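You operate a simulated robot arm through the tools that you are given. There is no shell and no other tool. Be economical: measure what you need, move in short steps, check, and stop when the job is done.

You are at the controls of a simulated robot arm. One attempt, no reset.

TASK
Put the blue candle in the grey basket. Then put the green candle on the stand top by the soap. Then fetch the cream candle and stand it on the chess board. Keep to this order. Set down upright: green candle, cream candle.

It is judged by the outcome, as a careful person would: the job done as asked, and still so three seconds after it is handed in. It fails if anything else is knocked over, pushed out of place, dropped, spilled or broken.

THE ROBOT
A 7-joint arm with a vacuum gripper on a trunk, on a base that drives. Base frame: it is fixed to the floor where the robot stands at the start and does not move with it; the origin is under the middle of the robot, x ahead of it, y to its left, z up. Lengths are in cm, angles in degrees, forces in N, time in s.
Its first joint turns from -166.0 to 166.0 degrees. Places, roughly: chess board [-150, 275, 75]; stand top by the soap [200, 410, 80]. Payload 1.06 kg.
Tool frame: the origin (TCP) lies in the middle of the cups' lips, and z points out of the cups. The gripper has 1 cup of 2.4 cm across, covering 2.4 by 2.4 cm (tool x, y); the bellows give 0.8 cm. With the vacuum on, a cup seals on a smooth face that it is pressed against (1 to 4 N); it does not hold porous or soft things. The pull reaches 23 N.
Orientation is told as [roll, pitch, yaw] about the base's x, y, z axes, in that order, counted from this pose: with the cups facing straight down, the tool's x points along the base's -x, its y along +y and its z along -z.

THE INTERFACE
- The arm moves only by the tool play_rows. Its argument "moves" is a list of rows, each an object (a shift or turn left out is 0, a gripper value left out holds the last) with "xyz": the shift along the base's x, y, z in m, a list of three; "turn": the turn, a rotation vector about the base's x, y, z in degrees, a list of three. In form: [{"xyz": [tx, ty, tz], "turn": [wx, wy, wz]}, ...]. A call has 1 to 12 rows; each row is the pose to reach, as a shift and turn from the pose commanded when the call began. "suction" is the vacuum: 1 switches it on, 0 off, set as the call begins (left out, the last holds). Rows are played at 5 a second. More than 5 cm and 8.6 degrees between two rows, or a gripper value outside its range, and nothing of the call is played. A pose out of reach is approached as far as the arm can. The call stops where the force on the tool passes 40 N (or 10 N more than at its start, if that is more) or the arm is blocked; 0.2 s more then pass. The pull builds up within a second once a cup has sealed. Time passes only in rows, and 0.2 s behind the last, so rows that repeat a pose give it time. It gives the time, the measured TCP pose, the force on the tool (base axes) and the pull of the vacuum at its end, in the units of the frame above (readings bear some noise), with the torque about the TCP (base axes, N m) and any sound that the robot's microphone picked up.
- Cameras (640 x 400 px; columns grow to the right, rows downward): "scene" is now at [18.45, 20.12, 147.65]; the picture's right is [-0.11, -0.99, 0.00], its down [-0.68, 0.08, -0.73] and it looks along [0.72, -0.08, -0.69] (base axes); focal length 290 px, centre (320, 200). "wrist" rides on the gripper at [7.8, 1.9, -9.6] in the tool frame; the picture's right is [-0.24, 0.97, 0.00], its down [-0.71, -0.17, -0.68] and it looks along [-0.67, -0.16, 0.73] (tool axes); focal length 243 px, centre (320, 200). There is no depth. A picture from a camera that has moved, and an enlarged one, comes with that camera's place and axes in the base frame and with its lens.
- snapshot(camera): a new picture of that camera. No time passes.
- roll_base(legs): drives the robot by 1 to 6 legs, each [ahead, left, turn to the left] in cm, cm and degrees, along the robot's own axes; the way and the turn of a leg run together, so that a leg with both is an arc; at most 150 cm and 180 degrees a leg. The arm and the cameras ride along, it lands a little off, and it stops where it bumps. It gives what a move gives.
- pan_tilt(pan, tilt): turns the head with the scene camera to pan (to the left, within 120 degrees either way) and tilt (down, from -29 to 69), counted from straight ahead of the robot. It gives what a move gives.
- inspect(camera, box): a new picture of the part [left, top, right, bottom] of that camera's present view, enlarged. No time passes.
- job_done(): hands the job in; it is judged then, once.

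Work in short steps. Places have to be worked out from the pictures, the camera data and where the tool is seen: move nearer, look again, correct. Check each grasp and each placing, and mend what went wrong. You have 165 turns and 108 pictures in all, those below and enlarged ones among them. Switch the vacuum off and draw the arm clear of the work before you hand the job in, unless the task says otherwise; then end with one line.

The tools are called after "Emit:" as name(argument=value, ...) on one line, values as JSON. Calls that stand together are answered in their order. play_rows: Moves the arm, as the interface text tells. Its arguments: {"type":"object","properties":{"moves":{"type":"array"},"suction":{"type":"number"}},"required":["moves"]} The other tools are called the same way: roll_base (legs) drives the base; pan_tilt (pan, tilt) turns the head that bears the scene camera; snapshot (camera) takes a picture; inspect (camera, box) takes an enlarged picture of a part of a camera's view; job_done () hands the job in.

At the start:

```text
t: 0.0
ee_pos: [69.7, -12.54, 113.7]
orientation: [0.0, 0.0, 0.0]
wrist_force: [-0.3, -0.2, -0.4]
moment: [0.0, 0.01, -0.02]
pull: 0.0
robot x, y, heading: [0.06, -0.02, -0.2]
head pan, tilt: [-6.3, 43.4]
```

scene: 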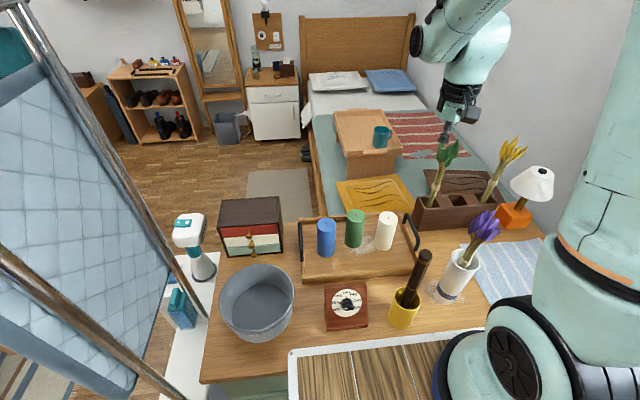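
wrist: 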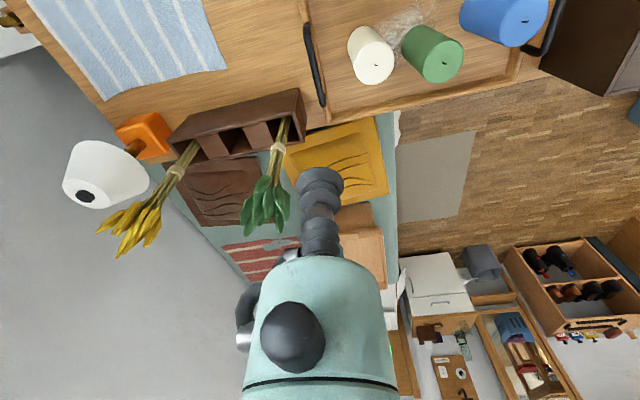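

The three candles stand on the tray; I need to see what is the "grey basket" (basin on the table or the bin on the floor). I look closer at both.

Emit:
inspect(camera="scene", box=[200, 180, 440, 340])

Emit:
inspect(camera="scene", box=[180, 60, 340, 160])

```text
2.50 times, centred on (320, 260) of scene
camera zoom: at [18.45, 20.12, 147.65], right [-0.11, -0.99, 0.0], down [-0.68, 0.08, -0.73], along [0.72, -0.08, -0.69], focal length 726 px, centre (320, 50)
```

zoom: 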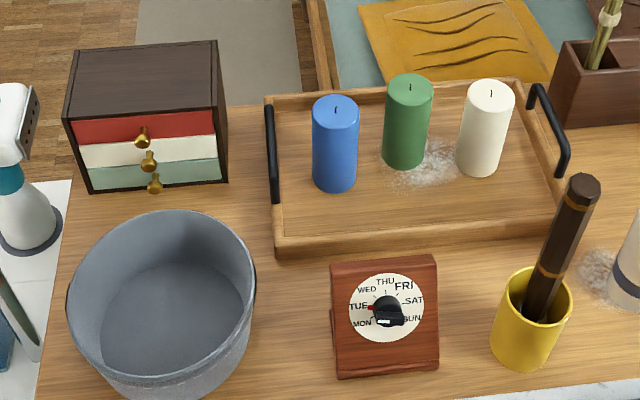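

```text
4.00 times, centred on (260, 110) of scene
camera zoom: at [18.45, 20.12, 147.65], right [-0.11, -0.99, 0.0], down [-0.68, 0.08, -0.73], along [0.72, -0.08, -0.69], focal length 1161 px, centre (560, 560)
```

zoom: 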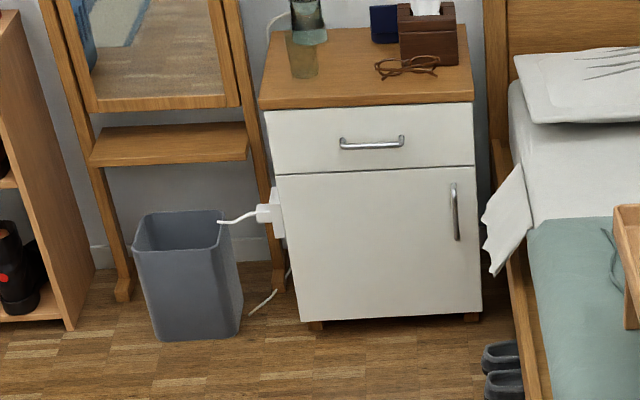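

The grey felt-like basket on the table is the target; the floor item is a waste bin. Blue candle's top is about [72, 12.6, 87], so I move over it at z≈97 and look with the wrist camera.

Emit:
play_rows(moves=[{"xyz": [0.003, 0.042, -0.01]}, {"xyz": [0.006, 0.084, -0.03]}, {"xyz": [0.01, 0.126, -0.05]}, {"xyz": [0.014, 0.168, -0.075]}, {"xyz": [0.018, 0.21, -0.1]}, {"xyz": [0.022, 0.25, -0.125]}, {"xyz": [0.022, 0.25, -0.16]}, {"xyz": [0.022, 0.25, -0.16]}])

Emit:
snapshot(camera="wrist")

Emit:
snapshot(camera="scene")

```text
t: 1.8
ee_pos: [71.72, 12.57, 97.67]
orientation: [0.0, 0.0, 0.0]
wrist_force: [0.3, 0.0, 0.2]
moment: [0.0, 0.01, -0.01]
pull: 0.0
robot x, y, heading: [0.17, -0.2, 0.0]
head pan, tilt: [-6.3, 43.4]
```

```text
103 pictures are left
camera wrist: at [64.06, 14.32, 107.2], right [0.23, 0.97, 0.0], down [0.71, -0.17, 0.69], along [0.67, -0.16, -0.73], focal length 243 px, centre (320, 200)
```

wrist: 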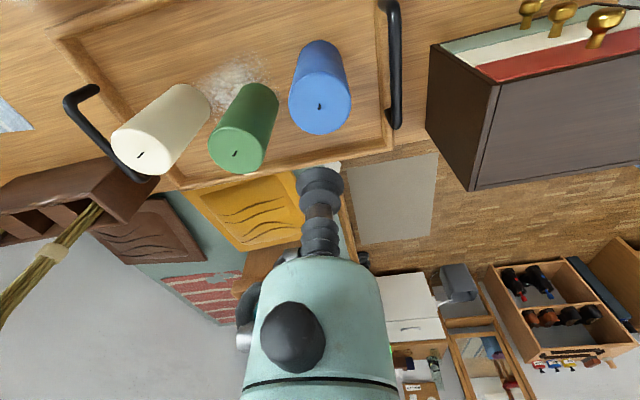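

```text
102 pictures are left
camera scene: at [18.44, 20.13, 147.65], right [-0.11, -0.99, 0.0], down [-0.68, 0.08, -0.73], along [0.72, -0.08, -0.69], focal length 290 px, centre (320, 200)
```

scene: 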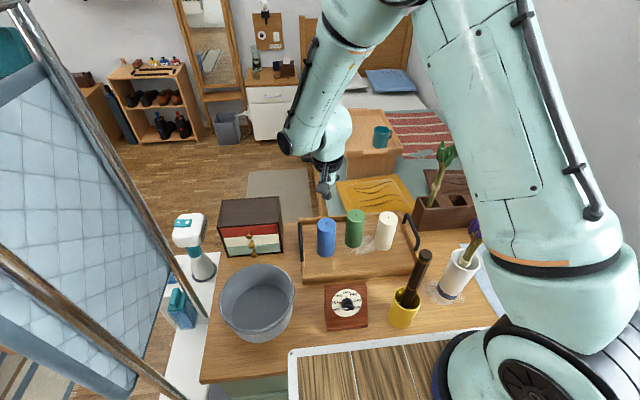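

Wick at about [72.1, 12.4], top near z 87. I aim the cup 1.35 cm off the wick (towards the robot) and come down close.

Emit:
play_rows(moves=[{"xyz": [-0.0095, -0.001, -0.03]}, {"xyz": [-0.0095, -0.001, -0.06]}, {"xyz": [-0.0095, -0.001, -0.085]}, {"xyz": [-0.0095, -0.001, -0.09]}, {"xyz": [-0.0095, -0.001, -0.09]}], suction=1)

Emit:
snapshot(camera="wrist")

```text
t: 3.0
ee_pos: [70.81, 12.4, 88.71]
orientation: [0.1, 0.0, 0.0]
wrist_force: [-1.2, -0.3, -0.1]
moment: [0.03, 0.02, -0.03]
pull: 0.0
robot x, y, heading: [0.01, 0.01, -0.1]
head pan, tilt: [-6.3, 43.4]
```

```text
101 pictures are left
camera wrist: at [63.21, 14.21, 98.19], right [0.24, 0.97, 0.0], down [0.71, -0.17, 0.69], along [0.67, -0.16, -0.73], focal length 243 px, centre (320, 200)
```

wrist: 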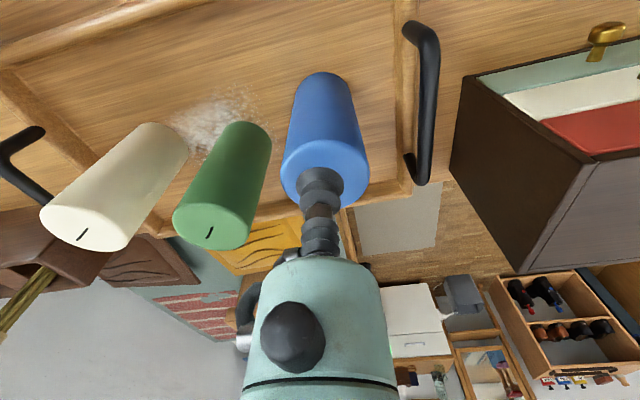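

The cup is over the near half of the blue top. I lower in small steps until contact.

Emit:
play_rows(moves=[{"xyz": [0, 0, -0.004]}, {"xyz": [0, 0, -0.008]}, {"xyz": [0, 0, -0.011]}, {"xyz": [0, 0, -0.011]}, {"xyz": [0, 0, -0.011]}])

```text
t: 4.2
ee_pos: [70.94, 12.36, 87.6]
orientation: [0.0, 0.0, 0.0]
wrist_force: [0.9, 0.2, 0.5]
moment: [0.01, 0.0, -0.01]
pull: 0.1
robot x, y, heading: [0.31, -0.1, -0.4]
head pan, tilt: [-6.3, 43.4]
```

Emit:
play_rows(moves=[{"xyz": [0, 0, -0.003]}, {"xyz": [0, 0, -0.006]}, {"xyz": [0, 0, -0.008]}, {"xyz": [0, 0, -0.008]}, {"xyz": [0, 0, -0.008]}])

```text
t: 5.4
ee_pos: [70.85, 12.32, 86.82]
orientation: [0.0, 0.0, -0.1]
wrist_force: [-2.9, 0.2, 7.9]
moment: [-0.03, 0.02, 0.0]
pull: 23.0
robot x, y, heading: [-0.12, -0.11, 0.0]
head pan, tilt: [-6.3, 43.4]
```

Sealed with full pull. I lift the blue candle straight up about 19 cm.

Emit:
play_rows(moves=[{"xyz": [0, 0, 0.01]}, {"xyz": [0, 0, 0.03]}, {"xyz": [0, 0, 0.06]}, {"xyz": [0, 0, 0.1]}, {"xyz": [0, 0, 0.14]}, {"xyz": [0, 0, 0.18]}, {"xyz": [0, 0, 0.2]}, {"xyz": [0, 0, 0.2]}])

Emit:
inspect(camera="scene", box=[200, 180, 440, 340])

Emit:
snapshot(camera="wrist")

```text
t: 7.2
ee_pos: [70.92, 12.33, 106.92]
orientation: [-0.1, 0.0, 0.0]
wrist_force: [-0.3, -0.5, -3.1]
moment: [-0.01, 0.03, 0.0]
pull: 22.7
robot x, y, heading: [-0.01, -0.18, 0.1]
head pan, tilt: [-6.3, 43.4]
```

```text
2.50 times, centred on (320, 260) of scene
camera zoom: at [18.46, 20.13, 147.65], right [-0.11, -0.99, 0.0], down [-0.68, 0.08, -0.73], along [0.72, -0.08, -0.69], focal length 726 px, centre (320, 50)
```

zoom: 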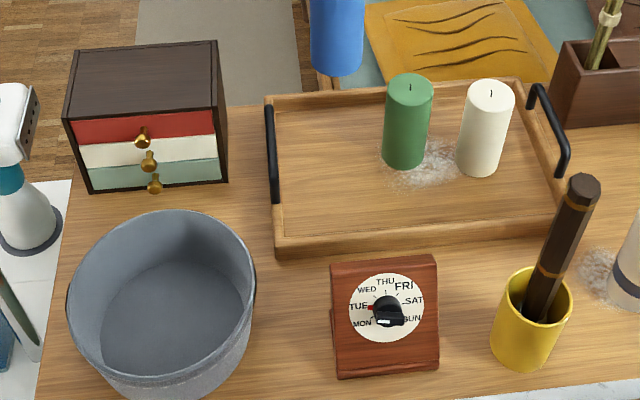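

```text
99 pictures are left
camera wrist: at [63.26, 14.26, 116.38], right [0.24, 0.97, 0.0], down [0.71, -0.17, 0.68], along [0.67, -0.16, -0.73], focal length 243 px, centre (320, 200)
```

wrist: 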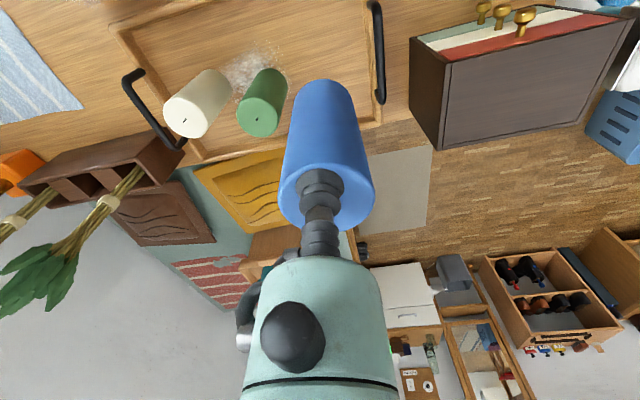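

The candle hangs upright. Basket centre works out near [53.3, 30.8]; I carry the candle there (tool at [52.1, 30.8]) at this height.

Emit:
play_rows(moves=[{"xyz": [-0.02, 0.02, 0]}, {"xyz": [-0.05, 0.05, 0]}, {"xyz": [-0.08, 0.08, 0]}, {"xyz": [-0.11, 0.11, 0]}, {"xyz": [-0.14, 0.14, 0]}, {"xyz": [-0.17, 0.17, 0]}, {"xyz": [-0.188, 0.185, 0]}, {"xyz": [-0.188, 0.185, 0]}])

Emit:
snapshot(camera="scene")

Emit:
snapshot(camera="wrist")

```text
t: 9.0
ee_pos: [52.09, 30.86, 106.89]
orientation: [0.0, 0.0, -0.1]
wrist_force: [-0.6, 1.0, -3.1]
moment: [0.0, 0.03, -0.01]
pull: 22.6
robot x, y, heading: [-0.12, 0.03, 0.1]
head pan, tilt: [-6.3, 43.4]
```

```text
98 pictures are left
camera scene: at [18.45, 20.13, 147.65], right [-0.11, -0.99, 0.0], down [-0.68, 0.08, -0.73], along [0.72, -0.08, -0.69], focal length 290 px, centre (320, 200)
```

scene: 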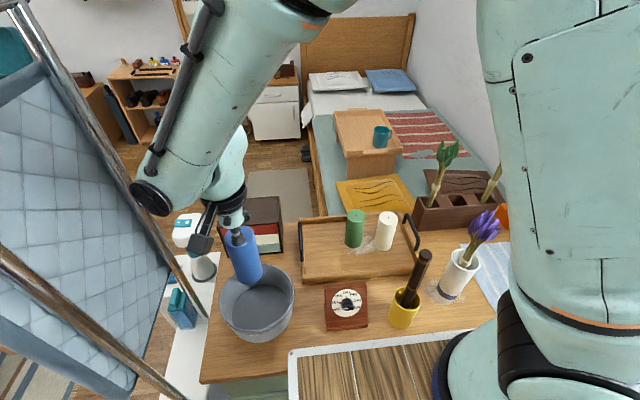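

```text
97 pictures are left
camera wrist: at [44.42, 32.8, 116.38], right [0.24, 0.97, 0.0], down [0.71, -0.17, 0.68], along [0.67, -0.16, -0.73], focal length 243 px, centre (320, 200)
```

wrist: 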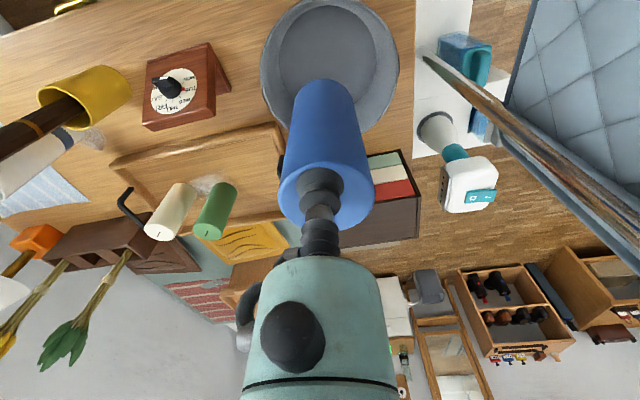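

Basket rim centre from the wrist view is about [53, 31.7]; I correct y by 0.8 cm and lower the candle in.

Emit:
play_rows(moves=[{"xyz": [0.003, 0.008, 0]}, {"xyz": [0.003, 0.008, -0.03]}, {"xyz": [0.003, 0.008, -0.06]}, {"xyz": [0.003, 0.008, -0.09]}, {"xyz": [0.003, 0.008, -0.12]}, {"xyz": [0.003, 0.008, -0.15]}, {"xyz": [0.003, 0.008, -0.17]}, {"xyz": [0.003, 0.008, -0.175]}, {"xyz": [0.003, 0.008, -0.18]}, {"xyz": [0.003, 0.008, -0.18]}])

Emit:
snapshot(camera="wrist")

```text
t: 11.2
ee_pos: [52.35, 31.66, 88.78]
orientation: [-0.1, 0.0, 0.0]
wrist_force: [-0.1, -0.5, -2.4]
moment: [0.04, 0.06, -0.04]
pull: 23.4
robot x, y, heading: [0.09, -0.0, -0.1]
head pan, tilt: [-6.3, 43.4]
```

```text
96 pictures are left
camera wrist: at [44.73, 33.5, 98.31], right [0.24, 0.97, 0.0], down [0.71, -0.17, 0.69], along [0.67, -0.16, -0.73], focal length 243 px, centre (320, 200)
```

wrist: 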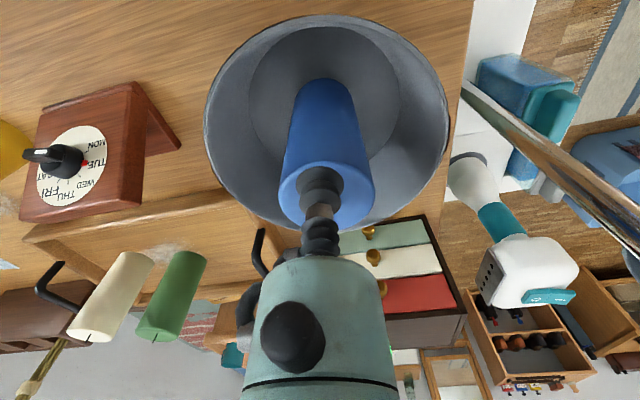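

The candle is well inside the basket, not touching yet. Lowering further to feel the floor.

Emit:
play_rows(moves=[{"xyz": [0, 0, -0.004]}, {"xyz": [0, 0, -0.008]}, {"xyz": [0, 0, -0.011]}, {"xyz": [0, 0, -0.014]}, {"xyz": [0, 0, -0.014]}])

```text
t: 12.4
ee_pos: [52.48, 31.69, 87.33]
orientation: [0.0, -0.1, 0.0]
wrist_force: [-0.4, -0.6, -1.8]
moment: [0.02, 0.08, 0.02]
pull: 23.1
robot x, y, heading: [0.03, 0.15, 0.1]
head pan, tilt: [-6.3, 43.4]
```

Emit:
play_rows(moves=[{"xyz": [0, 0, -0.003]}, {"xyz": [0, 0, -0.006]}, {"xyz": [0, 0, -0.006]}])

```text
t: 13.2
ee_pos: [52.4, 31.66, 86.96]
orientation: [0.0, 0.0, 0.0]
wrist_force: [-0.4, -1.1, -3.8]
moment: [0.03, 0.03, 0.0]
pull: 22.9
robot x, y, heading: [0.15, -0.19, 0.0]
head pan, tilt: [-6.3, 43.4]
```

Still hanging free; a bit lower.

Emit:
play_rows(moves=[{"xyz": [0, 0, -0.003]}, {"xyz": [0, 0, -0.006]}, {"xyz": [0, 0, -0.006]}])

```text
t: 14.0
ee_pos: [52.46, 31.73, 86.31]
orientation: [0.0, 0.0, 0.0]
wrist_force: [-4.6, -0.4, 11.2]
moment: [-0.01, -0.01, 0.0]
pull: 23.1
robot x, y, heading: [0.13, 0.13, -0.0]
head pan, tilt: [-6.3, 43.4]
```

The candle stands on the basket floor (force +11 N). Release, then draw up.

Emit:
play_rows(moves=[{"xyz": [0, 0, 0.004]}, {"xyz": [0, 0, 0.004]}, {"xyz": [0, 0, 0.004]}, {"xyz": [0, 0, 0.004]}, {"xyz": [0, 0, 0.004]}, {"xyz": [0, 0, 0.01]}, {"xyz": [0, 0, 0.03]}, {"xyz": [0, 0, 0.07]}, {"xyz": [0, 0, 0.11]}, {"xyz": [0, 0, 0.15]}, {"xyz": [0, 0, 0.19]}], suction=0)

Emit:
snapshot(camera="wrist")

```text
t: 16.4
ee_pos: [52.46, 31.81, 105.24]
orientation: [0.0, 0.0, 0.0]
wrist_force: [0.2, -0.5, -0.6]
moment: [0.0, -0.03, -0.01]
pull: 0.0
robot x, y, heading: [-0.08, 0.2, -0.2]
head pan, tilt: [-6.3, 43.4]
```

```text
95 pictures are left
camera wrist: at [44.68, 33.57, 114.85], right [0.24, 0.97, 0.0], down [0.71, -0.17, 0.69], along [0.67, -0.16, -0.73], focal length 243 px, centre (320, 200)
```

wrist: 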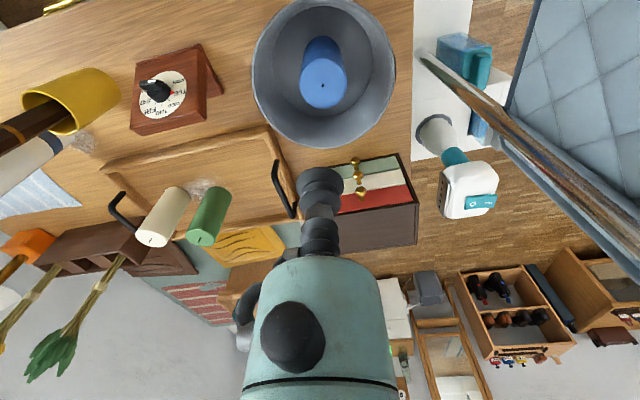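

Blue candle stands in the basket. Next the green one: I move over it near [73.3, 3.6] at z≈98 and check.

Emit:
play_rows(moves=[{"xyz": [0.03, -0.038, 0]}, {"xyz": [0.06, -0.076, 0]}, {"xyz": [0.09, -0.114, 0]}, {"xyz": [0.12, -0.152, 0]}, {"xyz": [0.15, -0.19, 0]}, {"xyz": [0.18, -0.228, 0]}, {"xyz": [0.195, -0.255, 0]}, {"xyz": [0.208, -0.28, 0]}, {"xyz": [0.208, -0.28, -0.04]}, {"xyz": [0.208, -0.28, -0.07]}, {"xyz": [0.208, -0.28, -0.07]}])

Emit:
snapshot(camera="wrist")

```text
t: 18.8
ee_pos: [73.4, 3.67, 98.05]
orientation: [0.1, -0.1, -0.1]
wrist_force: [0.1, 0.2, 0.1]
moment: [0.0, -0.01, 0.0]
pull: 0.1
robot x, y, heading: [-0.16, -0.33, -0.2]
head pan, tilt: [-6.3, 43.4]
```

```text
94 pictures are left
camera wrist: at [65.63, 5.52, 107.69], right [0.24, 0.97, 0.0], down [0.71, -0.17, 0.68], along [0.67, -0.16, -0.73], focal length 243 px, centre (320, 200)
```

wrist: 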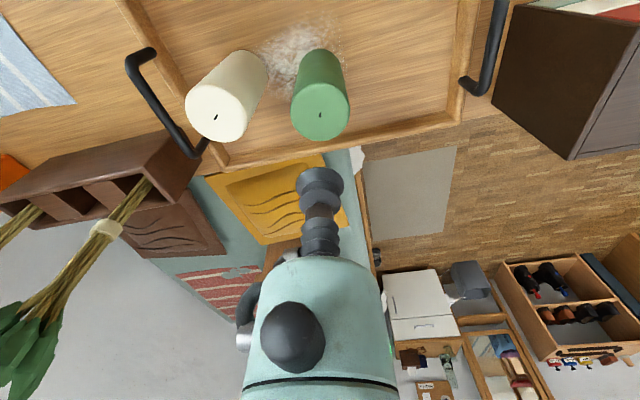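

Green wick at [74.5, 3.4]. Lower the cup to [73.15, 3.4] with vacuum on, just above the top, then press.

Emit:
play_rows(moves=[{"xyz": [-0.002, -0.003, -0.03]}, {"xyz": [-0.002, -0.003, -0.06]}, {"xyz": [-0.002, -0.003, -0.085]}, {"xyz": [-0.002, -0.003, -0.098]}, {"xyz": [-0.002, -0.003, -0.102]}, {"xyz": [-0.002, -0.003, -0.106]}, {"xyz": [-0.002, -0.003, -0.109]}, {"xyz": [-0.002, -0.003, -0.111]}, {"xyz": [-0.002, -0.003, -0.111]}, {"xyz": [-0.002, -0.003, -0.111]}], suction=1)

Emit:
snapshot(camera="wrist")

```text
t: 21.0
ee_pos: [72.96, 3.35, 87.07]
orientation: [-0.1, 0.0, 0.0]
wrist_force: [-2.5, -0.1, 1.1]
moment: [0.02, 0.07, 0.03]
pull: 22.7
robot x, y, heading: [0.24, -0.14, 0.0]
head pan, tilt: [-6.3, 43.4]
```

```text
93 pictures are left
camera wrist: at [65.3, 5.26, 96.65], right [0.24, 0.97, 0.0], down [0.71, -0.17, 0.68], along [0.67, -0.16, -0.73], focal length 243 px, centre (320, 200)
```

wrist: 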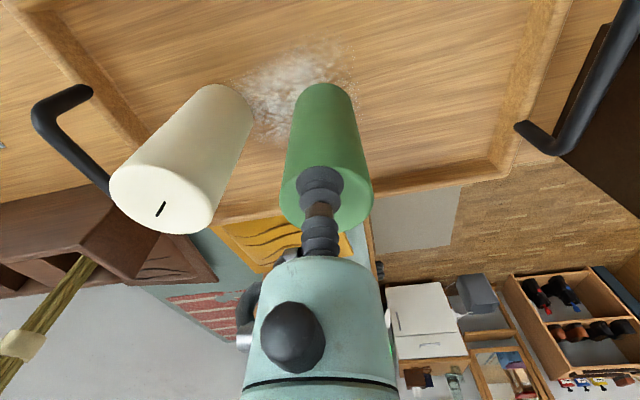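

Sealed. Lift 27 cm straight up.

Emit:
play_rows(moves=[{"xyz": [0, 0, 0.01]}, {"xyz": [0, 0, 0.03]}, {"xyz": [0, 0, 0.06]}, {"xyz": [0, 0, 0.1]}, {"xyz": [0, 0, 0.14]}, {"xyz": [0, 0, 0.18]}, {"xyz": [0, 0, 0.22]}, {"xyz": [0, 0, 0.26]}, {"xyz": [0, 0, 0.28]}, {"xyz": [0, 0, 0.28]}])

Emit:
pan_tilt(pan=60, tilt=25)

Emit:
snapshot(camera="scene")

Emit:
pan_tilt(pan=118, tilt=30)

Emit:
snapshot(camera="scene")

Emit:
pan_tilt(pan=-90, tilt=30)

Emit:
snapshot(camera="scene")

```text
t: 23.2
ee_pos: [73.05, 3.29, 115.25]
orientation: [0.0, 0.1, 0.1]
wrist_force: [-0.1, 0.8, -2.5]
moment: [0.03, 0.03, 0.03]
pull: 22.7
robot x, y, heading: [-0.02, -0.1, 0.1]
head pan, tilt: [-6.3, 43.4]
```

```text
t: 24.6
ee_pos: [72.84, 3.21, 115.08]
orientation: [0.0, 0.1, -0.1]
wrist_force: [-0.6, 0.2, -3.3]
moment: [-0.01, 0.07, 0.0]
pull: 23.1
robot x, y, heading: [0.0, -0.01, -0.1]
head pan, tilt: [60.0, 25.0]
```

```text
92 pictures are left
camera scene: at [14.86, 29.01, 150.47], right [0.87, -0.5, 0.0], down [-0.21, -0.37, -0.91], along [0.45, 0.78, -0.42], focal length 290 px, centre (320, 200)
```

scene: 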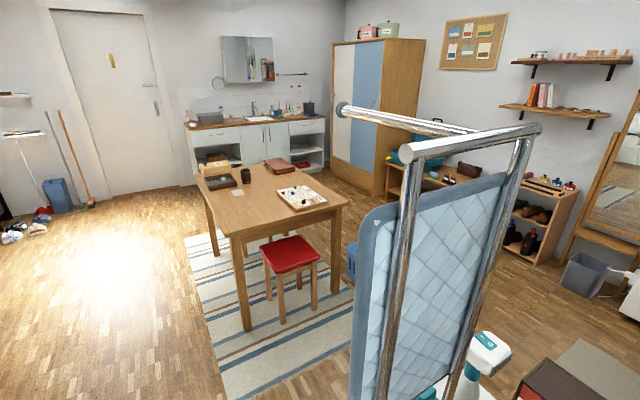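

```text
t: 25.8
ee_pos: [72.95, 3.49, 115.15]
orientation: [-0.1, -0.1, 0.0]
wrist_force: [0.6, -1.4, -2.9]
moment: [0.01, 0.05, -0.02]
pull: 22.4
robot x, y, heading: [0.21, 0.21, 0.0]
head pan, tilt: [118.0, 30.0]
```

```text
91 pictures are left
camera scene: at [6.01, 29.02, 149.68], right [0.88, 0.47, 0.0], down [0.23, -0.44, -0.87], along [-0.41, 0.77, -0.5], focal length 290 px, centre (320, 200)
```

scene: 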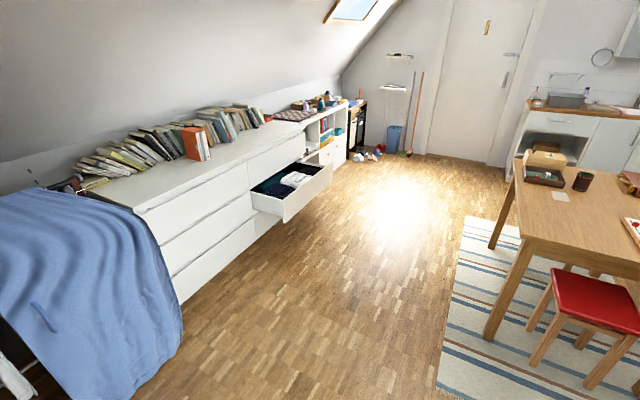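

```text
t: 28.9
ee_pos: [73.02, 3.26, 115.21]
orientation: [-0.1, 0.0, 0.0]
wrist_force: [-0.3, -0.1, -3.1]
moment: [0.0, 0.03, -0.01]
pull: 22.6
robot x, y, heading: [-0.01, 0.32, 0.1]
head pan, tilt: [-90.0, 30.0]
```

```text
90 pictures are left
camera scene: at [10.25, 11.99, 149.68], right [-1.0, 0.0, 0.0], down [0.0, 0.5, -0.87], along [0.0, -0.87, -0.5], focal length 290 px, centre (320, 200)
```

scene: 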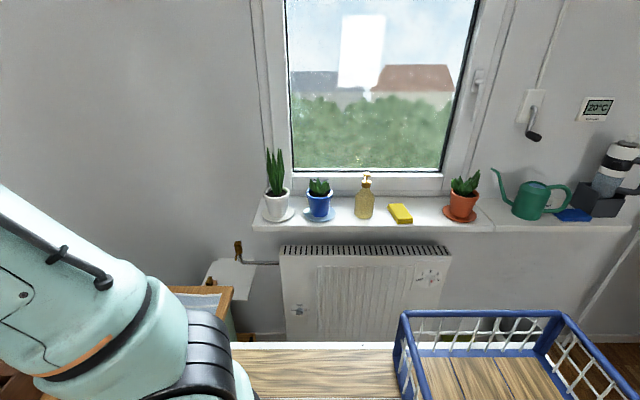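

Green candle is held. The stand is the washstand counter beyond the table; the chess board is on the white chest. I look down to the left and rear to plan the drive.

Emit:
pan_tilt(pan=85, tilt=62)

Emit:
snapshot(camera="scene")

Emit:
pan_tilt(pan=120, tilt=55)

Emit:
snapshot(camera="scene")

Emit:
pan_tilt(pan=-120, tilt=50)

Emit:
snapshot(camera="scene")

```text
t: 31.5
ee_pos: [72.89, 3.42, 115.17]
orientation: [-0.1, 0.0, 0.0]
wrist_force: [0.0, -0.2, -3.2]
moment: [0.02, 0.04, -0.02]
pull: 22.4
robot x, y, heading: [0.41, -0.04, -0.0]
head pan, tilt: [85.0, 62.0]
```

```text
89 pictures are left
camera scene: at [10.81, 27.44, 145.24], right [1.0, -0.09, 0.0], down [-0.08, -0.88, -0.47], along [0.04, 0.47, -0.88], focal length 290 px, centre (320, 200)
```

scene: 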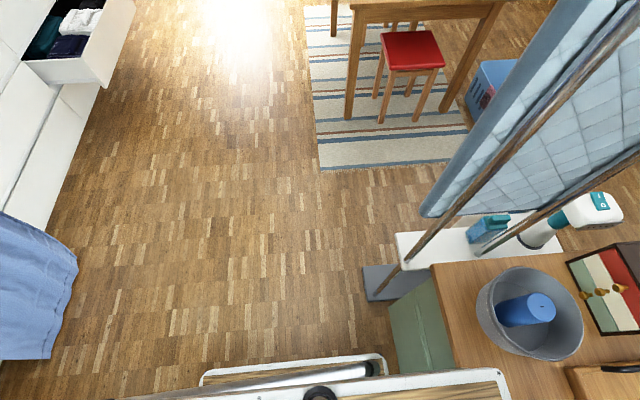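

```text
t: 32.5
ee_pos: [72.94, 3.28, 115.2]
orientation: [0.0, 0.0, 0.0]
wrist_force: [0.3, 1.3, -2.6]
moment: [-0.01, 0.05, 0.03]
pull: 22.9
robot x, y, heading: [-0.06, 0.24, -0.1]
head pan, tilt: [120.0, 55.0]
```

```text
88 pictures are left
camera scene: at [6.65, 27.28, 146.07], right [0.87, 0.5, 0.0], down [0.41, -0.71, -0.57], along [-0.29, 0.5, -0.82], focal length 290 px, centre (320, 200)
```

scene: 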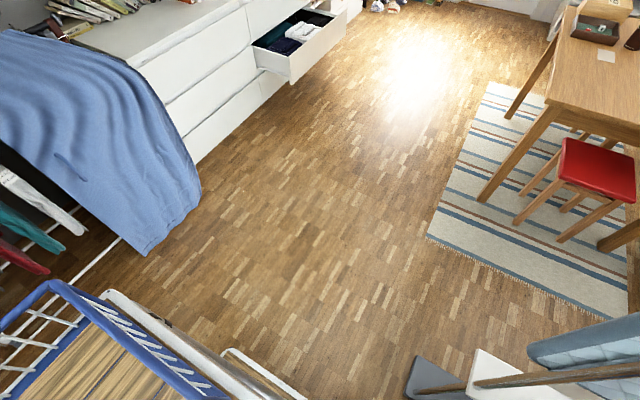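

```text
t: 35.9
ee_pos: [73.07, 3.4, 115.17]
orientation: [0.0, 0.0, 0.0]
wrist_force: [-0.1, 0.1, -3.0]
moment: [0.02, 0.0, -0.01]
pull: 22.5
robot x, y, heading: [0.18, -0.22, -0.0]
head pan, tilt: [-120.0, 50.0]
```

```text
87 pictures are left
camera scene: at [6.4, 14.36, 146.73], right [-0.87, 0.5, 0.0], down [0.38, 0.66, -0.64], along [-0.32, -0.56, -0.77], focal length 290 px, centre (320, 200)
```

scene: 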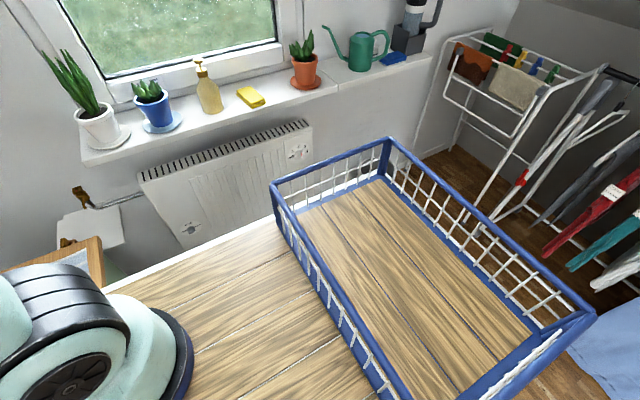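

The base is a cart with a deck; left floor is free, with the table at x>36 and the open drawer at about x<-85. I fold the arm nearer (x≈50) and a little higher before driving.

Emit:
play_rows(moves=[{"xyz": [-0.02, 0, 0.015]}, {"xyz": [-0.05, 0, 0.03]}, {"xyz": [-0.08, 0, 0.045]}, {"xyz": [-0.11, 0, 0.06]}, {"xyz": [-0.14, 0, 0.075]}, {"xyz": [-0.17, 0, 0.09]}, {"xyz": [-0.2, 0, 0.1]}, {"xyz": [-0.23, 0, 0.11]}, {"xyz": [-0.25, 0, 0.11]}, {"xyz": [-0.25, 0, 0.11]}])

Emit:
pan_tilt(pan=10, tilt=30)

Emit:
snapshot(camera="scene")

Emit:
snapshot(camera="wrist")

```text
t: 38.1
ee_pos: [47.98, 3.3, 126.01]
orientation: [0.1, 0.0, 0.0]
wrist_force: [-0.5, -0.5, -2.5]
moment: [0.0, 0.05, -0.01]
pull: 22.3
robot x, y, heading: [-0.29, 0.37, 0.3]
head pan, tilt: [-120.0, 50.0]
```

```text
t: 40.2
ee_pos: [48.0, 3.26, 126.02]
orientation: [0.1, 0.0, 0.0]
wrist_force: [-0.2, 0.2, -2.4]
moment: [-0.01, 0.03, 0.02]
pull: 23.0
robot x, y, heading: [0.53, -0.11, -0.0]
head pan, tilt: [10.0, 30.0]
```

```text
86 pictures are left
camera scene: at [19.15, 22.59, 149.68], right [0.17, -0.98, 0.0], down [-0.49, -0.09, -0.87], along [0.85, 0.15, -0.5], focal length 290 px, centre (320, 200)
```

scene: 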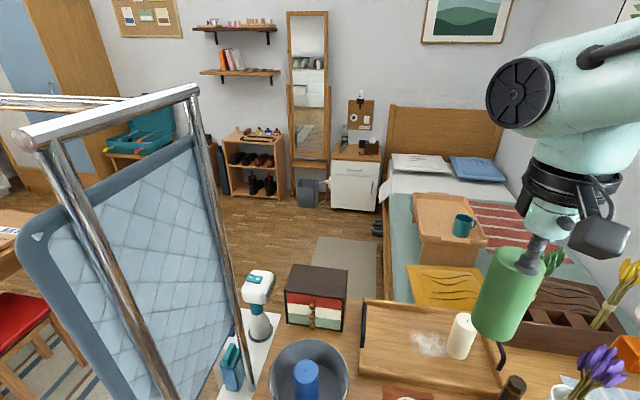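

```text
85 pictures are left
camera wrist: at [40.26, 5.2, 135.58], right [0.24, 0.97, 0.0], down [0.71, -0.17, 0.68], along [0.67, -0.16, -0.73], focal length 243 px, centre (320, 200)
```

wrist: 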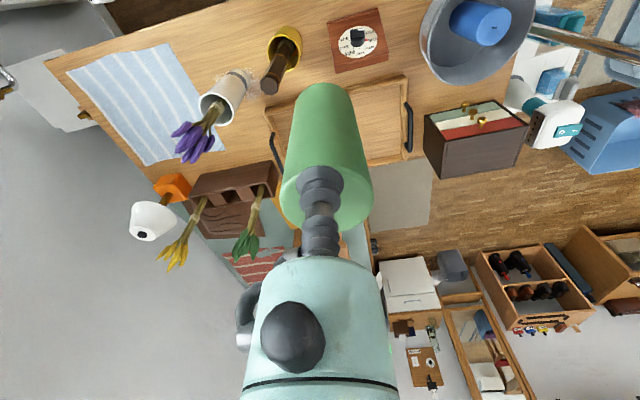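

The near post of the screen stands at about [39, 51], so I back up 27 cm and then turn left in steps; the arm's radius of 48 stays clear.

Emit:
roll_base(legs=[[-27, 0, 0]])

Emit:
snapshot(camera="wrist")

```text
t: 42.1
ee_pos: [20.53, 3.44, 126.08]
orientation: [0.0, 0.1, 0.1]
wrist_force: [-0.6, -0.5, -2.4]
moment: [0.01, 0.02, -0.02]
pull: 23.2
robot x, y, heading: [-27.73, -0.07, 0.2]
head pan, tilt: [10.0, 30.0]
```

```text
84 pictures are left
camera wrist: at [12.87, 5.24, 135.58], right [0.23, 0.97, 0.0], down [0.71, -0.17, 0.69], along [0.67, -0.16, -0.73], focal length 243 px, centre (320, 200)
```

wrist: 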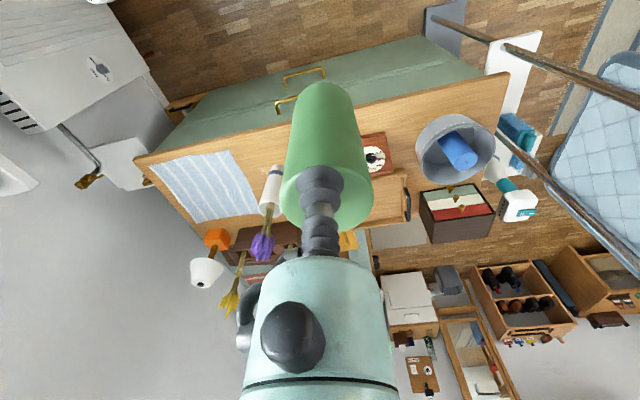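

Clear of the desk now. Turn left 90°.

Emit:
roll_base(legs=[[0, 0, 45], [0, 0, 45]])

Emit:
snapshot(camera="scene")

```text
t: 46.7
ee_pos: [-31.12, 47.94, 125.99]
orientation: [0.0, 0.1, 90.6]
wrist_force: [-0.7, 0.4, -2.7]
moment: [-0.03, -0.01, 0.0]
pull: 23.1
robot x, y, heading: [-27.35, 0.16, 90.6]
head pan, tilt: [10.0, 30.0]
```

```text
83 pictures are left
camera scene: at [-49.9, 18.72, 149.68], right [0.98, 0.18, 0.0], down [0.09, -0.49, -0.87], along [-0.16, 0.85, -0.5], focal length 290 px, centre (320, 200)
```

scene: 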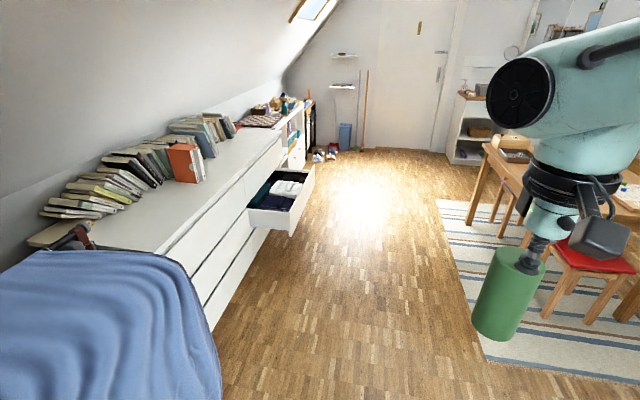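

Path ahead is open between the drawer and the table. Drive ahead 150 cm then look.

Emit:
roll_base(legs=[[150, 0, 0], [60, 0, 0]])

Emit:
pan_tilt(pan=-45, tilt=30)

Emit:
snapshot(camera="scene")

Emit:
pan_tilt(pan=0, tilt=35)

Emit:
snapshot(camera="scene")

```text
t: 57.1
ee_pos: [-33.24, 258.91, 125.97]
orientation: [0.1, 0.0, 90.5]
wrist_force: [0.9, -0.3, -2.3]
moment: [-0.05, 0.0, 0.0]
pull: 22.2
robot x, y, heading: [-29.55, 211.04, 90.4]
head pan, tilt: [10.0, 30.0]
```

```text
t: 58.4
ee_pos: [-33.13, 259.07, 126.02]
orientation: [0.0, 0.0, 90.5]
wrist_force: [-0.4, -0.3, -2.0]
moment: [-0.06, 0.0, 0.0]
pull: 23.3
robot x, y, heading: [-29.73, 211.23, 90.5]
head pan, tilt: [-45.0, 30.0]
```

```text
82 pictures are left
camera scene: at [-44.0, 227.38, 149.68], right [0.71, -0.7, 0.0], down [-0.35, -0.36, -0.87], along [0.61, 0.62, -0.5], focal length 290 px, centre (320, 200)
```

scene: 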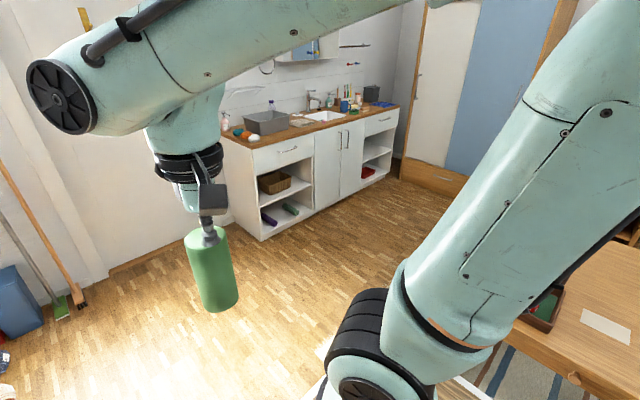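

```text
t: 59.5
ee_pos: [-33.2, 258.96, 126.15]
orientation: [0.0, 0.0, 90.5]
wrist_force: [0.3, 0.2, -2.9]
moment: [-0.03, 0.0, 0.0]
pull: 22.8
robot x, y, heading: [-29.77, 211.17, 90.5]
head pan, tilt: [0.0, 35.0]
```

```text
81 pictures are left
camera scene: at [-50.4, 229.73, 148.9], right [1.0, 0.01, 0.0], down [0.0, -0.57, -0.82], along [-0.01, 0.82, -0.57], focal length 290 px, centre (320, 200)
```

scene: 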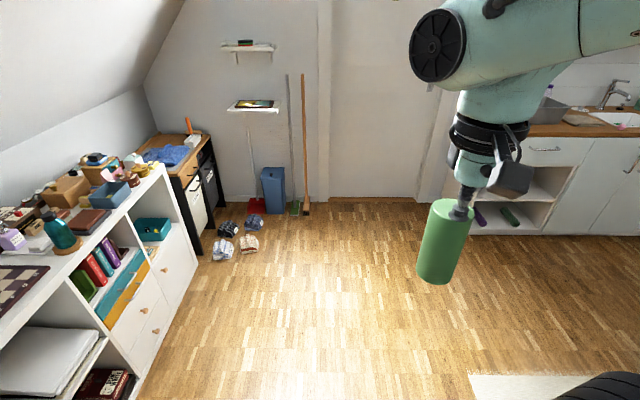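

The washstand front is at about y=395, from x≈57 to 235; the table ends near y≈267. I drive ahead to y≈325 and then strafe right through the corridor.

Emit:
roll_base(legs=[[114, 0, 0], [0, -150, 0]])

Emit:
pan_tilt(pan=-35, tilt=25)

Emit:
snapshot(camera="scene")

```text
t: 72.3
ee_pos: [116.47, 372.77, 126.05]
orientation: [0.0, 0.0, 89.6]
wrist_force: [-0.2, 0.2, -2.7]
moment: [-0.07, 0.07, 0.01]
pull: 23.1
robot x, y, heading: [119.44, 325.21, 89.7]
head pan, tilt: [0.0, 35.0]
```

```text
t: 73.3
ee_pos: [116.41, 372.8, 126.02]
orientation: [0.0, -0.1, 89.6]
wrist_force: [-0.3, -0.1, -2.5]
moment: [-0.01, -0.01, -0.03]
pull: 22.5
robot x, y, heading: [119.14, 324.69, 89.4]
head pan, tilt: [-35.0, 25.0]
```

```text
80 pictures are left
camera scene: at [104.03, 342.52, 150.47], right [0.82, -0.58, 0.0], down [-0.24, -0.34, -0.91], along [0.52, 0.74, -0.42], focal length 290 px, centre (320, 200)
```

scene: 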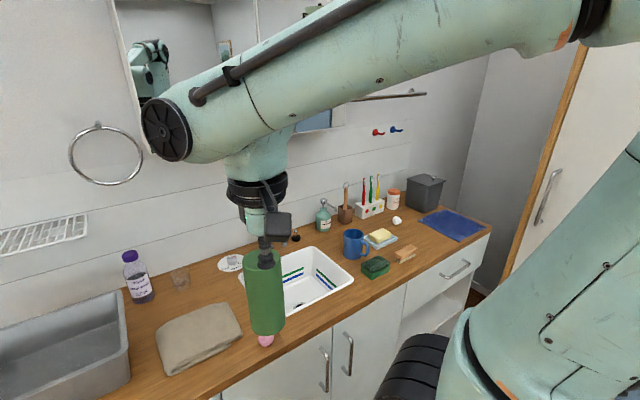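

The soap sits on a dish near (380,237), with sponge box and brush in front. I strafe right 62 cm to stand before it and look again.

Emit:
roll_base(legs=[[0, -62, 0]])

Emit:
pan_tilt(pan=-10, tilt=40)

Emit:
snapshot(camera="scene")

Emit:
snapshot(camera="wrist")

```text
t: 76.8
ee_pos: [178.58, 372.39, 125.97]
orientation: [0.0, 0.1, 89.7]
wrist_force: [0.6, -0.9, -3.3]
moment: [-0.05, 0.01, 0.01]
pull: 22.8
robot x, y, heading: [181.51, 324.38, 89.5]
head pan, tilt: [-35.0, 25.0]
```

```text
t: 77.7
ee_pos: [178.59, 372.36, 126.02]
orientation: [0.0, 0.0, 89.7]
wrist_force: [-0.4, -0.5, -3.1]
moment: [-0.09, -0.01, 0.01]
pull: 22.6
robot x, y, heading: [181.53, 324.46, 89.7]
head pan, tilt: [-10.0, 40.0]
```

```text
79 pictures are left
camera scene: at [162.55, 342.93, 148.15], right [0.98, -0.18, 0.0], down [-0.12, -0.63, -0.77], along [0.14, 0.75, -0.64], focal length 290 px, centre (320, 200)
```

scene: 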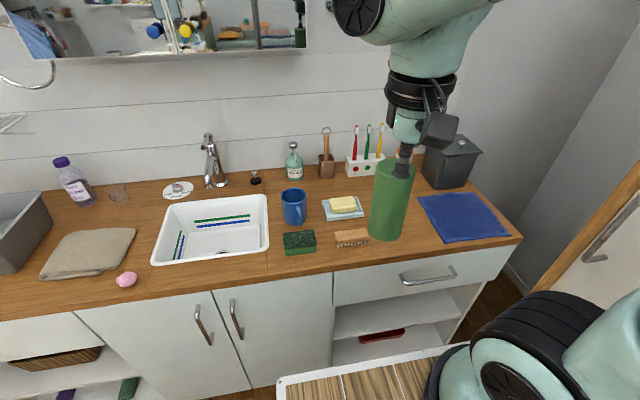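

```text
78 pictures are left
camera wrist: at [176.85, 364.57, 135.58], right [-0.97, 0.24, 0.0], down [0.17, 0.71, 0.69], along [0.16, 0.66, -0.73], focal length 243 px, centre (320, 200)
```

wrist: 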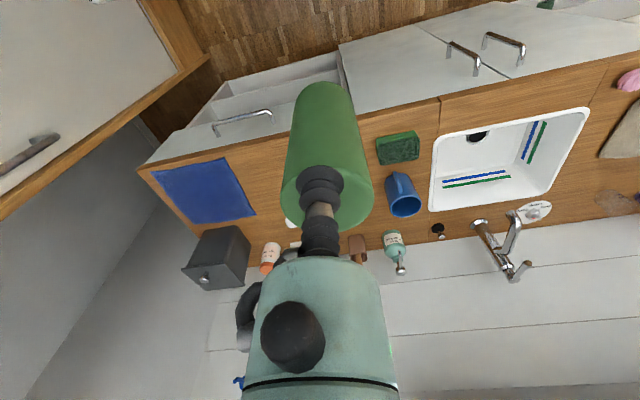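

Free patch between soap/brush (x≲192) and the blue cloth (x≳212): target [201, 410]. I move the arm over there keeping height, then check.

Emit:
play_rows(moves=[{"xyz": [0.02, 0.03, 0]}, {"xyz": [0.045, 0.07, 0]}, {"xyz": [0.07, 0.11, 0]}, {"xyz": [0.095, 0.15, 0]}, {"xyz": [0.12, 0.19, 0]}, {"xyz": [0.145, 0.23, 0]}, {"xyz": [0.17, 0.27, 0]}, {"xyz": [0.195, 0.31, 0]}, {"xyz": [0.215, 0.345, 0]}, {"xyz": [0.225, 0.365, 0]}, {"xyz": [0.225, 0.365, -0.03]}, {"xyz": [0.225, 0.365, -0.06]}])

Emit:
snapshot(camera="scene")

Emit:
snapshot(camera="wrist")

```text
t: 80.3
ee_pos: [201.23, 408.83, 120.03]
orientation: [0.0, 0.0, 89.7]
wrist_force: [0.6, -0.5, -1.9]
moment: [0.02, -0.01, -0.05]
pull: 23.5
robot x, y, heading: [181.77, 324.66, 89.6]
head pan, tilt: [-10.0, 40.0]
```

```text
77 pictures are left
camera scene: at [162.54, 342.92, 148.14], right [0.98, -0.18, 0.0], down [-0.12, -0.63, -0.77], along [0.14, 0.75, -0.64], focal length 290 px, centre (320, 200)
```

scene: 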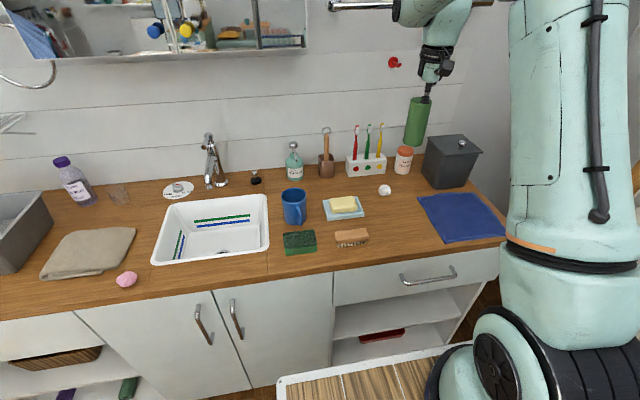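

```text
76 pictures are left
camera wrist: at [199.33, 401.03, 129.62], right [-0.97, 0.24, 0.0], down [0.18, 0.71, 0.69], along [0.16, 0.67, -0.73], focal length 243 px, centre (320, 200)
```

wrist: 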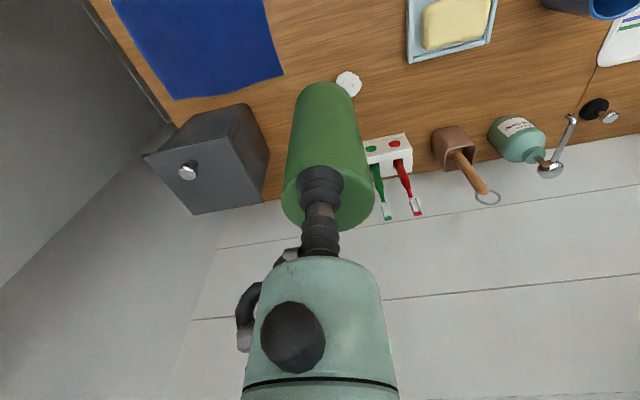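

Wrist-based: soap dish right edge x≈187, cloth left edge x≈208, white ball [197.6, 417.5]. Candle centre goal [195.5, 408]; I shift and lower to z≈102, then check.

Emit:
play_rows(moves=[{"xyz": [-0.03, -0.01, 0]}, {"xyz": [-0.057, -0.021, 0]}, {"xyz": [-0.057, -0.021, -0.03]}, {"xyz": [-0.057, -0.021, -0.07]}, {"xyz": [-0.057, -0.021, -0.11]}, {"xyz": [-0.057, -0.021, -0.15]}, {"xyz": [-0.057, -0.021, -0.18]}, {"xyz": [-0.057, -0.021, -0.18]}])

Emit:
inspect(camera="scene", box=[260, 110, 500, 260])

Emit:
snapshot(camera="wrist")

```text
t: 82.1
ee_pos: [195.56, 406.78, 102.06]
orientation: [0.0, 0.0, 89.7]
wrist_force: [-0.3, -0.4, -2.2]
moment: [-0.03, 0.02, 0.01]
pull: 23.1
robot x, y, heading: [181.88, 324.91, 89.8]
head pan, tilt: [-10.0, 40.0]
```

```text
2.67 times, centred on (380, 185) of scene
camera zoom: at [162.54, 342.93, 148.14], right [0.98, -0.18, 0.0], down [-0.12, -0.63, -0.77], along [0.14, 0.75, -0.64], focal length 774 px, centre (160, 240)
```

zoom: 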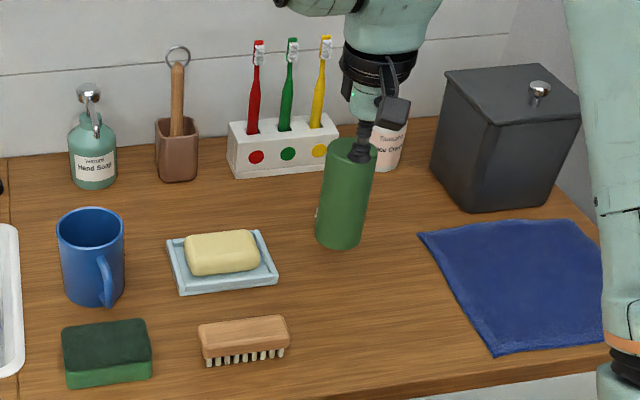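

```text
74 pictures are left
camera wrist: at [193.66, 398.95, 111.58], right [-0.97, 0.24, 0.0], down [0.18, 0.71, 0.69], along [0.16, 0.67, -0.73], focal length 243 px, centre (320, 200)
```

wrist: 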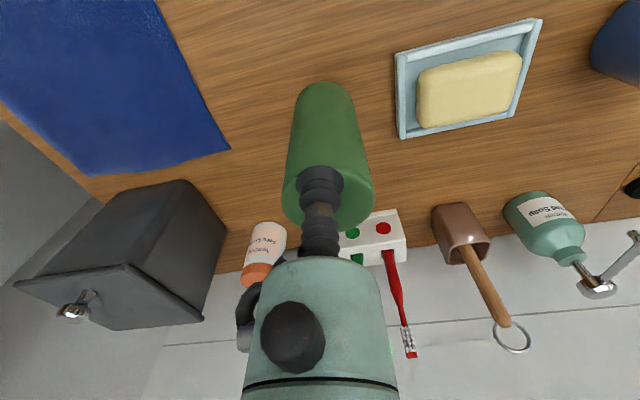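

Clear spot below the candle. Lower gradually, feeling for contact.

Emit:
play_rows(moves=[{"xyz": [0, 0, -0.02]}, {"xyz": [0, 0, -0.04]}, {"xyz": [0, 0, -0.05]}, {"xyz": [0, 0, -0.055]}, {"xyz": [0, 0, -0.06]}, {"xyz": [0, 0, -0.06]}])

Emit:
inspect(camera="scene", box=[260, 110, 500, 260])

```text
t: 83.5
ee_pos: [195.38, 406.71, 96.14]
orientation: [0.0, -0.1, 89.7]
wrist_force: [0.8, -8.3, 25.8]
moment: [0.13, 0.02, -0.03]
pull: 22.8
robot x, y, heading: [181.67, 324.42, 89.8]
head pan, tilt: [-10.0, 40.0]
```

```text
2.67 times, centred on (380, 185) of scene
camera zoom: at [162.53, 342.79, 148.16], right [0.98, -0.18, 0.0], down [-0.11, -0.63, -0.77], along [0.14, 0.75, -0.64], focal length 774 px, centre (160, 240)
```

zoom: 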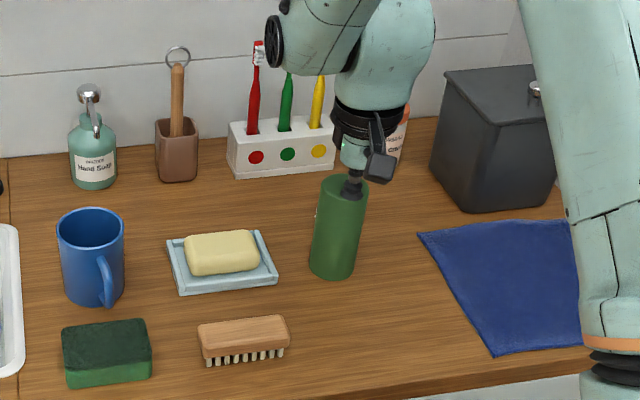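

Contact at about z 96.4 (counter is near 84.5). Ease up 0.4 cm, release, wait, and draw up.

Emit:
play_rows(moves=[{"xyz": [0, 0, 0.003]}, {"xyz": [0, 0, 0.004]}, {"xyz": [0, 0, 0.004]}])

Emit:
play_rows(moves=[{"xyz": [0, 0, 0]}, {"xyz": [0, 0, 0]}, {"xyz": [0, 0, 0]}, {"xyz": [0, 0, 0.002]}, {"xyz": [0, 0, 0.004]}, {"xyz": [0, 0, 0.008]}, {"xyz": [0, 0, 0.02]}, {"xyz": [0, 0, 0.05]}, {"xyz": [0, 0, 0.1]}, {"xyz": [0, 0, 0.15]}, {"xyz": [0, 0, 0.2]}], suction=0)

Emit:
snapshot(camera="scene")

Emit:
snapshot(camera="wrist")

```text
t: 84.3
ee_pos: [195.48, 406.81, 96.47]
orientation: [0.1, 0.0, 89.6]
wrist_force: [-0.2, -0.1, -2.2]
moment: [-0.03, -0.03, 0.02]
pull: 22.5
robot x, y, heading: [181.79, 324.84, 89.9]
head pan, tilt: [-10.0, 40.0]
```

```text
t: 86.7
ee_pos: [195.55, 406.77, 116.45]
orientation: [0.0, -0.1, 89.8]
wrist_force: [0.9, 0.1, -0.8]
moment: [0.01, 0.0, -0.01]
pull: 0.0
robot x, y, heading: [181.67, 324.38, 89.8]
head pan, tilt: [-10.0, 40.0]
```

```text
72 pictures are left
camera scene: at [162.54, 342.98, 148.14], right [0.98, -0.18, 0.0], down [-0.11, -0.63, -0.77], along [0.14, 0.75, -0.64], focal length 290 px, centre (320, 200)
```

scene: 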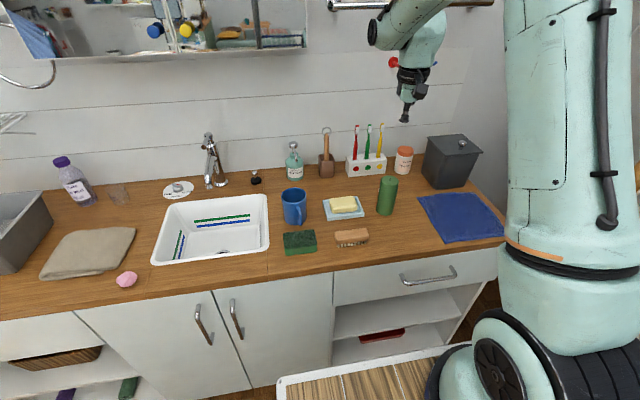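

```text
71 pictures are left
camera wrist: at [193.6, 398.97, 125.97], right [-0.97, 0.24, 0.0], down [0.18, 0.71, 0.68], along [0.16, 0.66, -0.73], focal length 243 px, centre (320, 200)
```

wrist: 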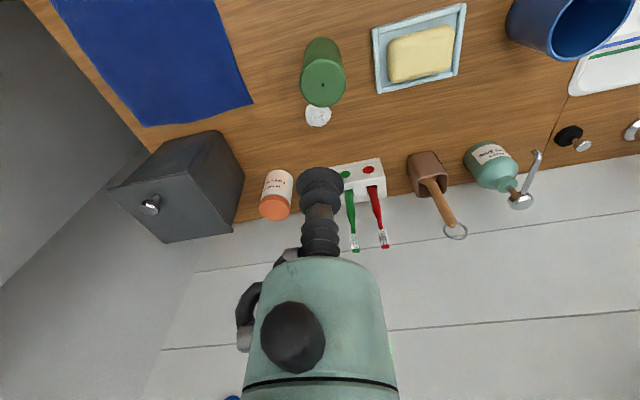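

The green candle stands upright beside the soap. Fold the arm again at height.

Emit:
play_rows(moves=[{"xyz": [-0.01, -0.02, 0.03]}, {"xyz": [-0.025, -0.05, 0.06]}, {"xyz": [-0.045, -0.09, 0.08]}, {"xyz": [-0.065, -0.13, 0.095]}, {"xyz": [-0.085, -0.17, 0.1]}, {"xyz": [-0.105, -0.21, 0.1]}, {"xyz": [-0.125, -0.25, 0.1]}, {"xyz": [-0.145, -0.29, 0.1]}, {"xyz": [-0.16, -0.325, 0.1]}, {"xyz": [-0.17, -0.345, 0.1]}, {"xyz": [-0.17, -0.345, 0.1]}])

Emit:
roll_base(legs=[[0, 150, 0], [0, 60, 0]])

```text
t: 89.1
ee_pos: [178.33, 372.2, 126.15]
orientation: [0.1, 0.0, 89.7]
wrist_force: [-0.3, -0.1, -0.8]
moment: [-0.01, 0.02, -0.03]
pull: 0.0
robot x, y, heading: [181.85, 323.84, 89.8]
head pan, tilt: [-10.0, 40.0]
```

```text
t: 99.5
ee_pos: [-31.6, 372.52, 126.35]
orientation: [0.0, 0.0, 90.0]
wrist_force: [0.2, -0.8, -0.3]
moment: [0.03, -0.01, 0.01]
pull: 0.1
robot x, y, heading: [-28.35, 324.73, 90.3]
head pan, tilt: [-10.0, 40.0]
```

At [-28, 325]. Now reverse along the free lane to y≈0.

Emit:
roll_base(legs=[[-150, 0, 0], [-150, 0, 0], [-24.5, 0, 0]])

```text
t: 115.4
ee_pos: [-30.71, 48.18, 126.4]
orientation: [0.0, 0.0, 89.9]
wrist_force: [-0.5, 0.2, -0.3]
moment: [-0.02, -0.03, 0.0]
pull: 0.1
robot x, y, heading: [-27.28, 0.49, 89.8]
head pan, tilt: [-10.0, 40.0]
```

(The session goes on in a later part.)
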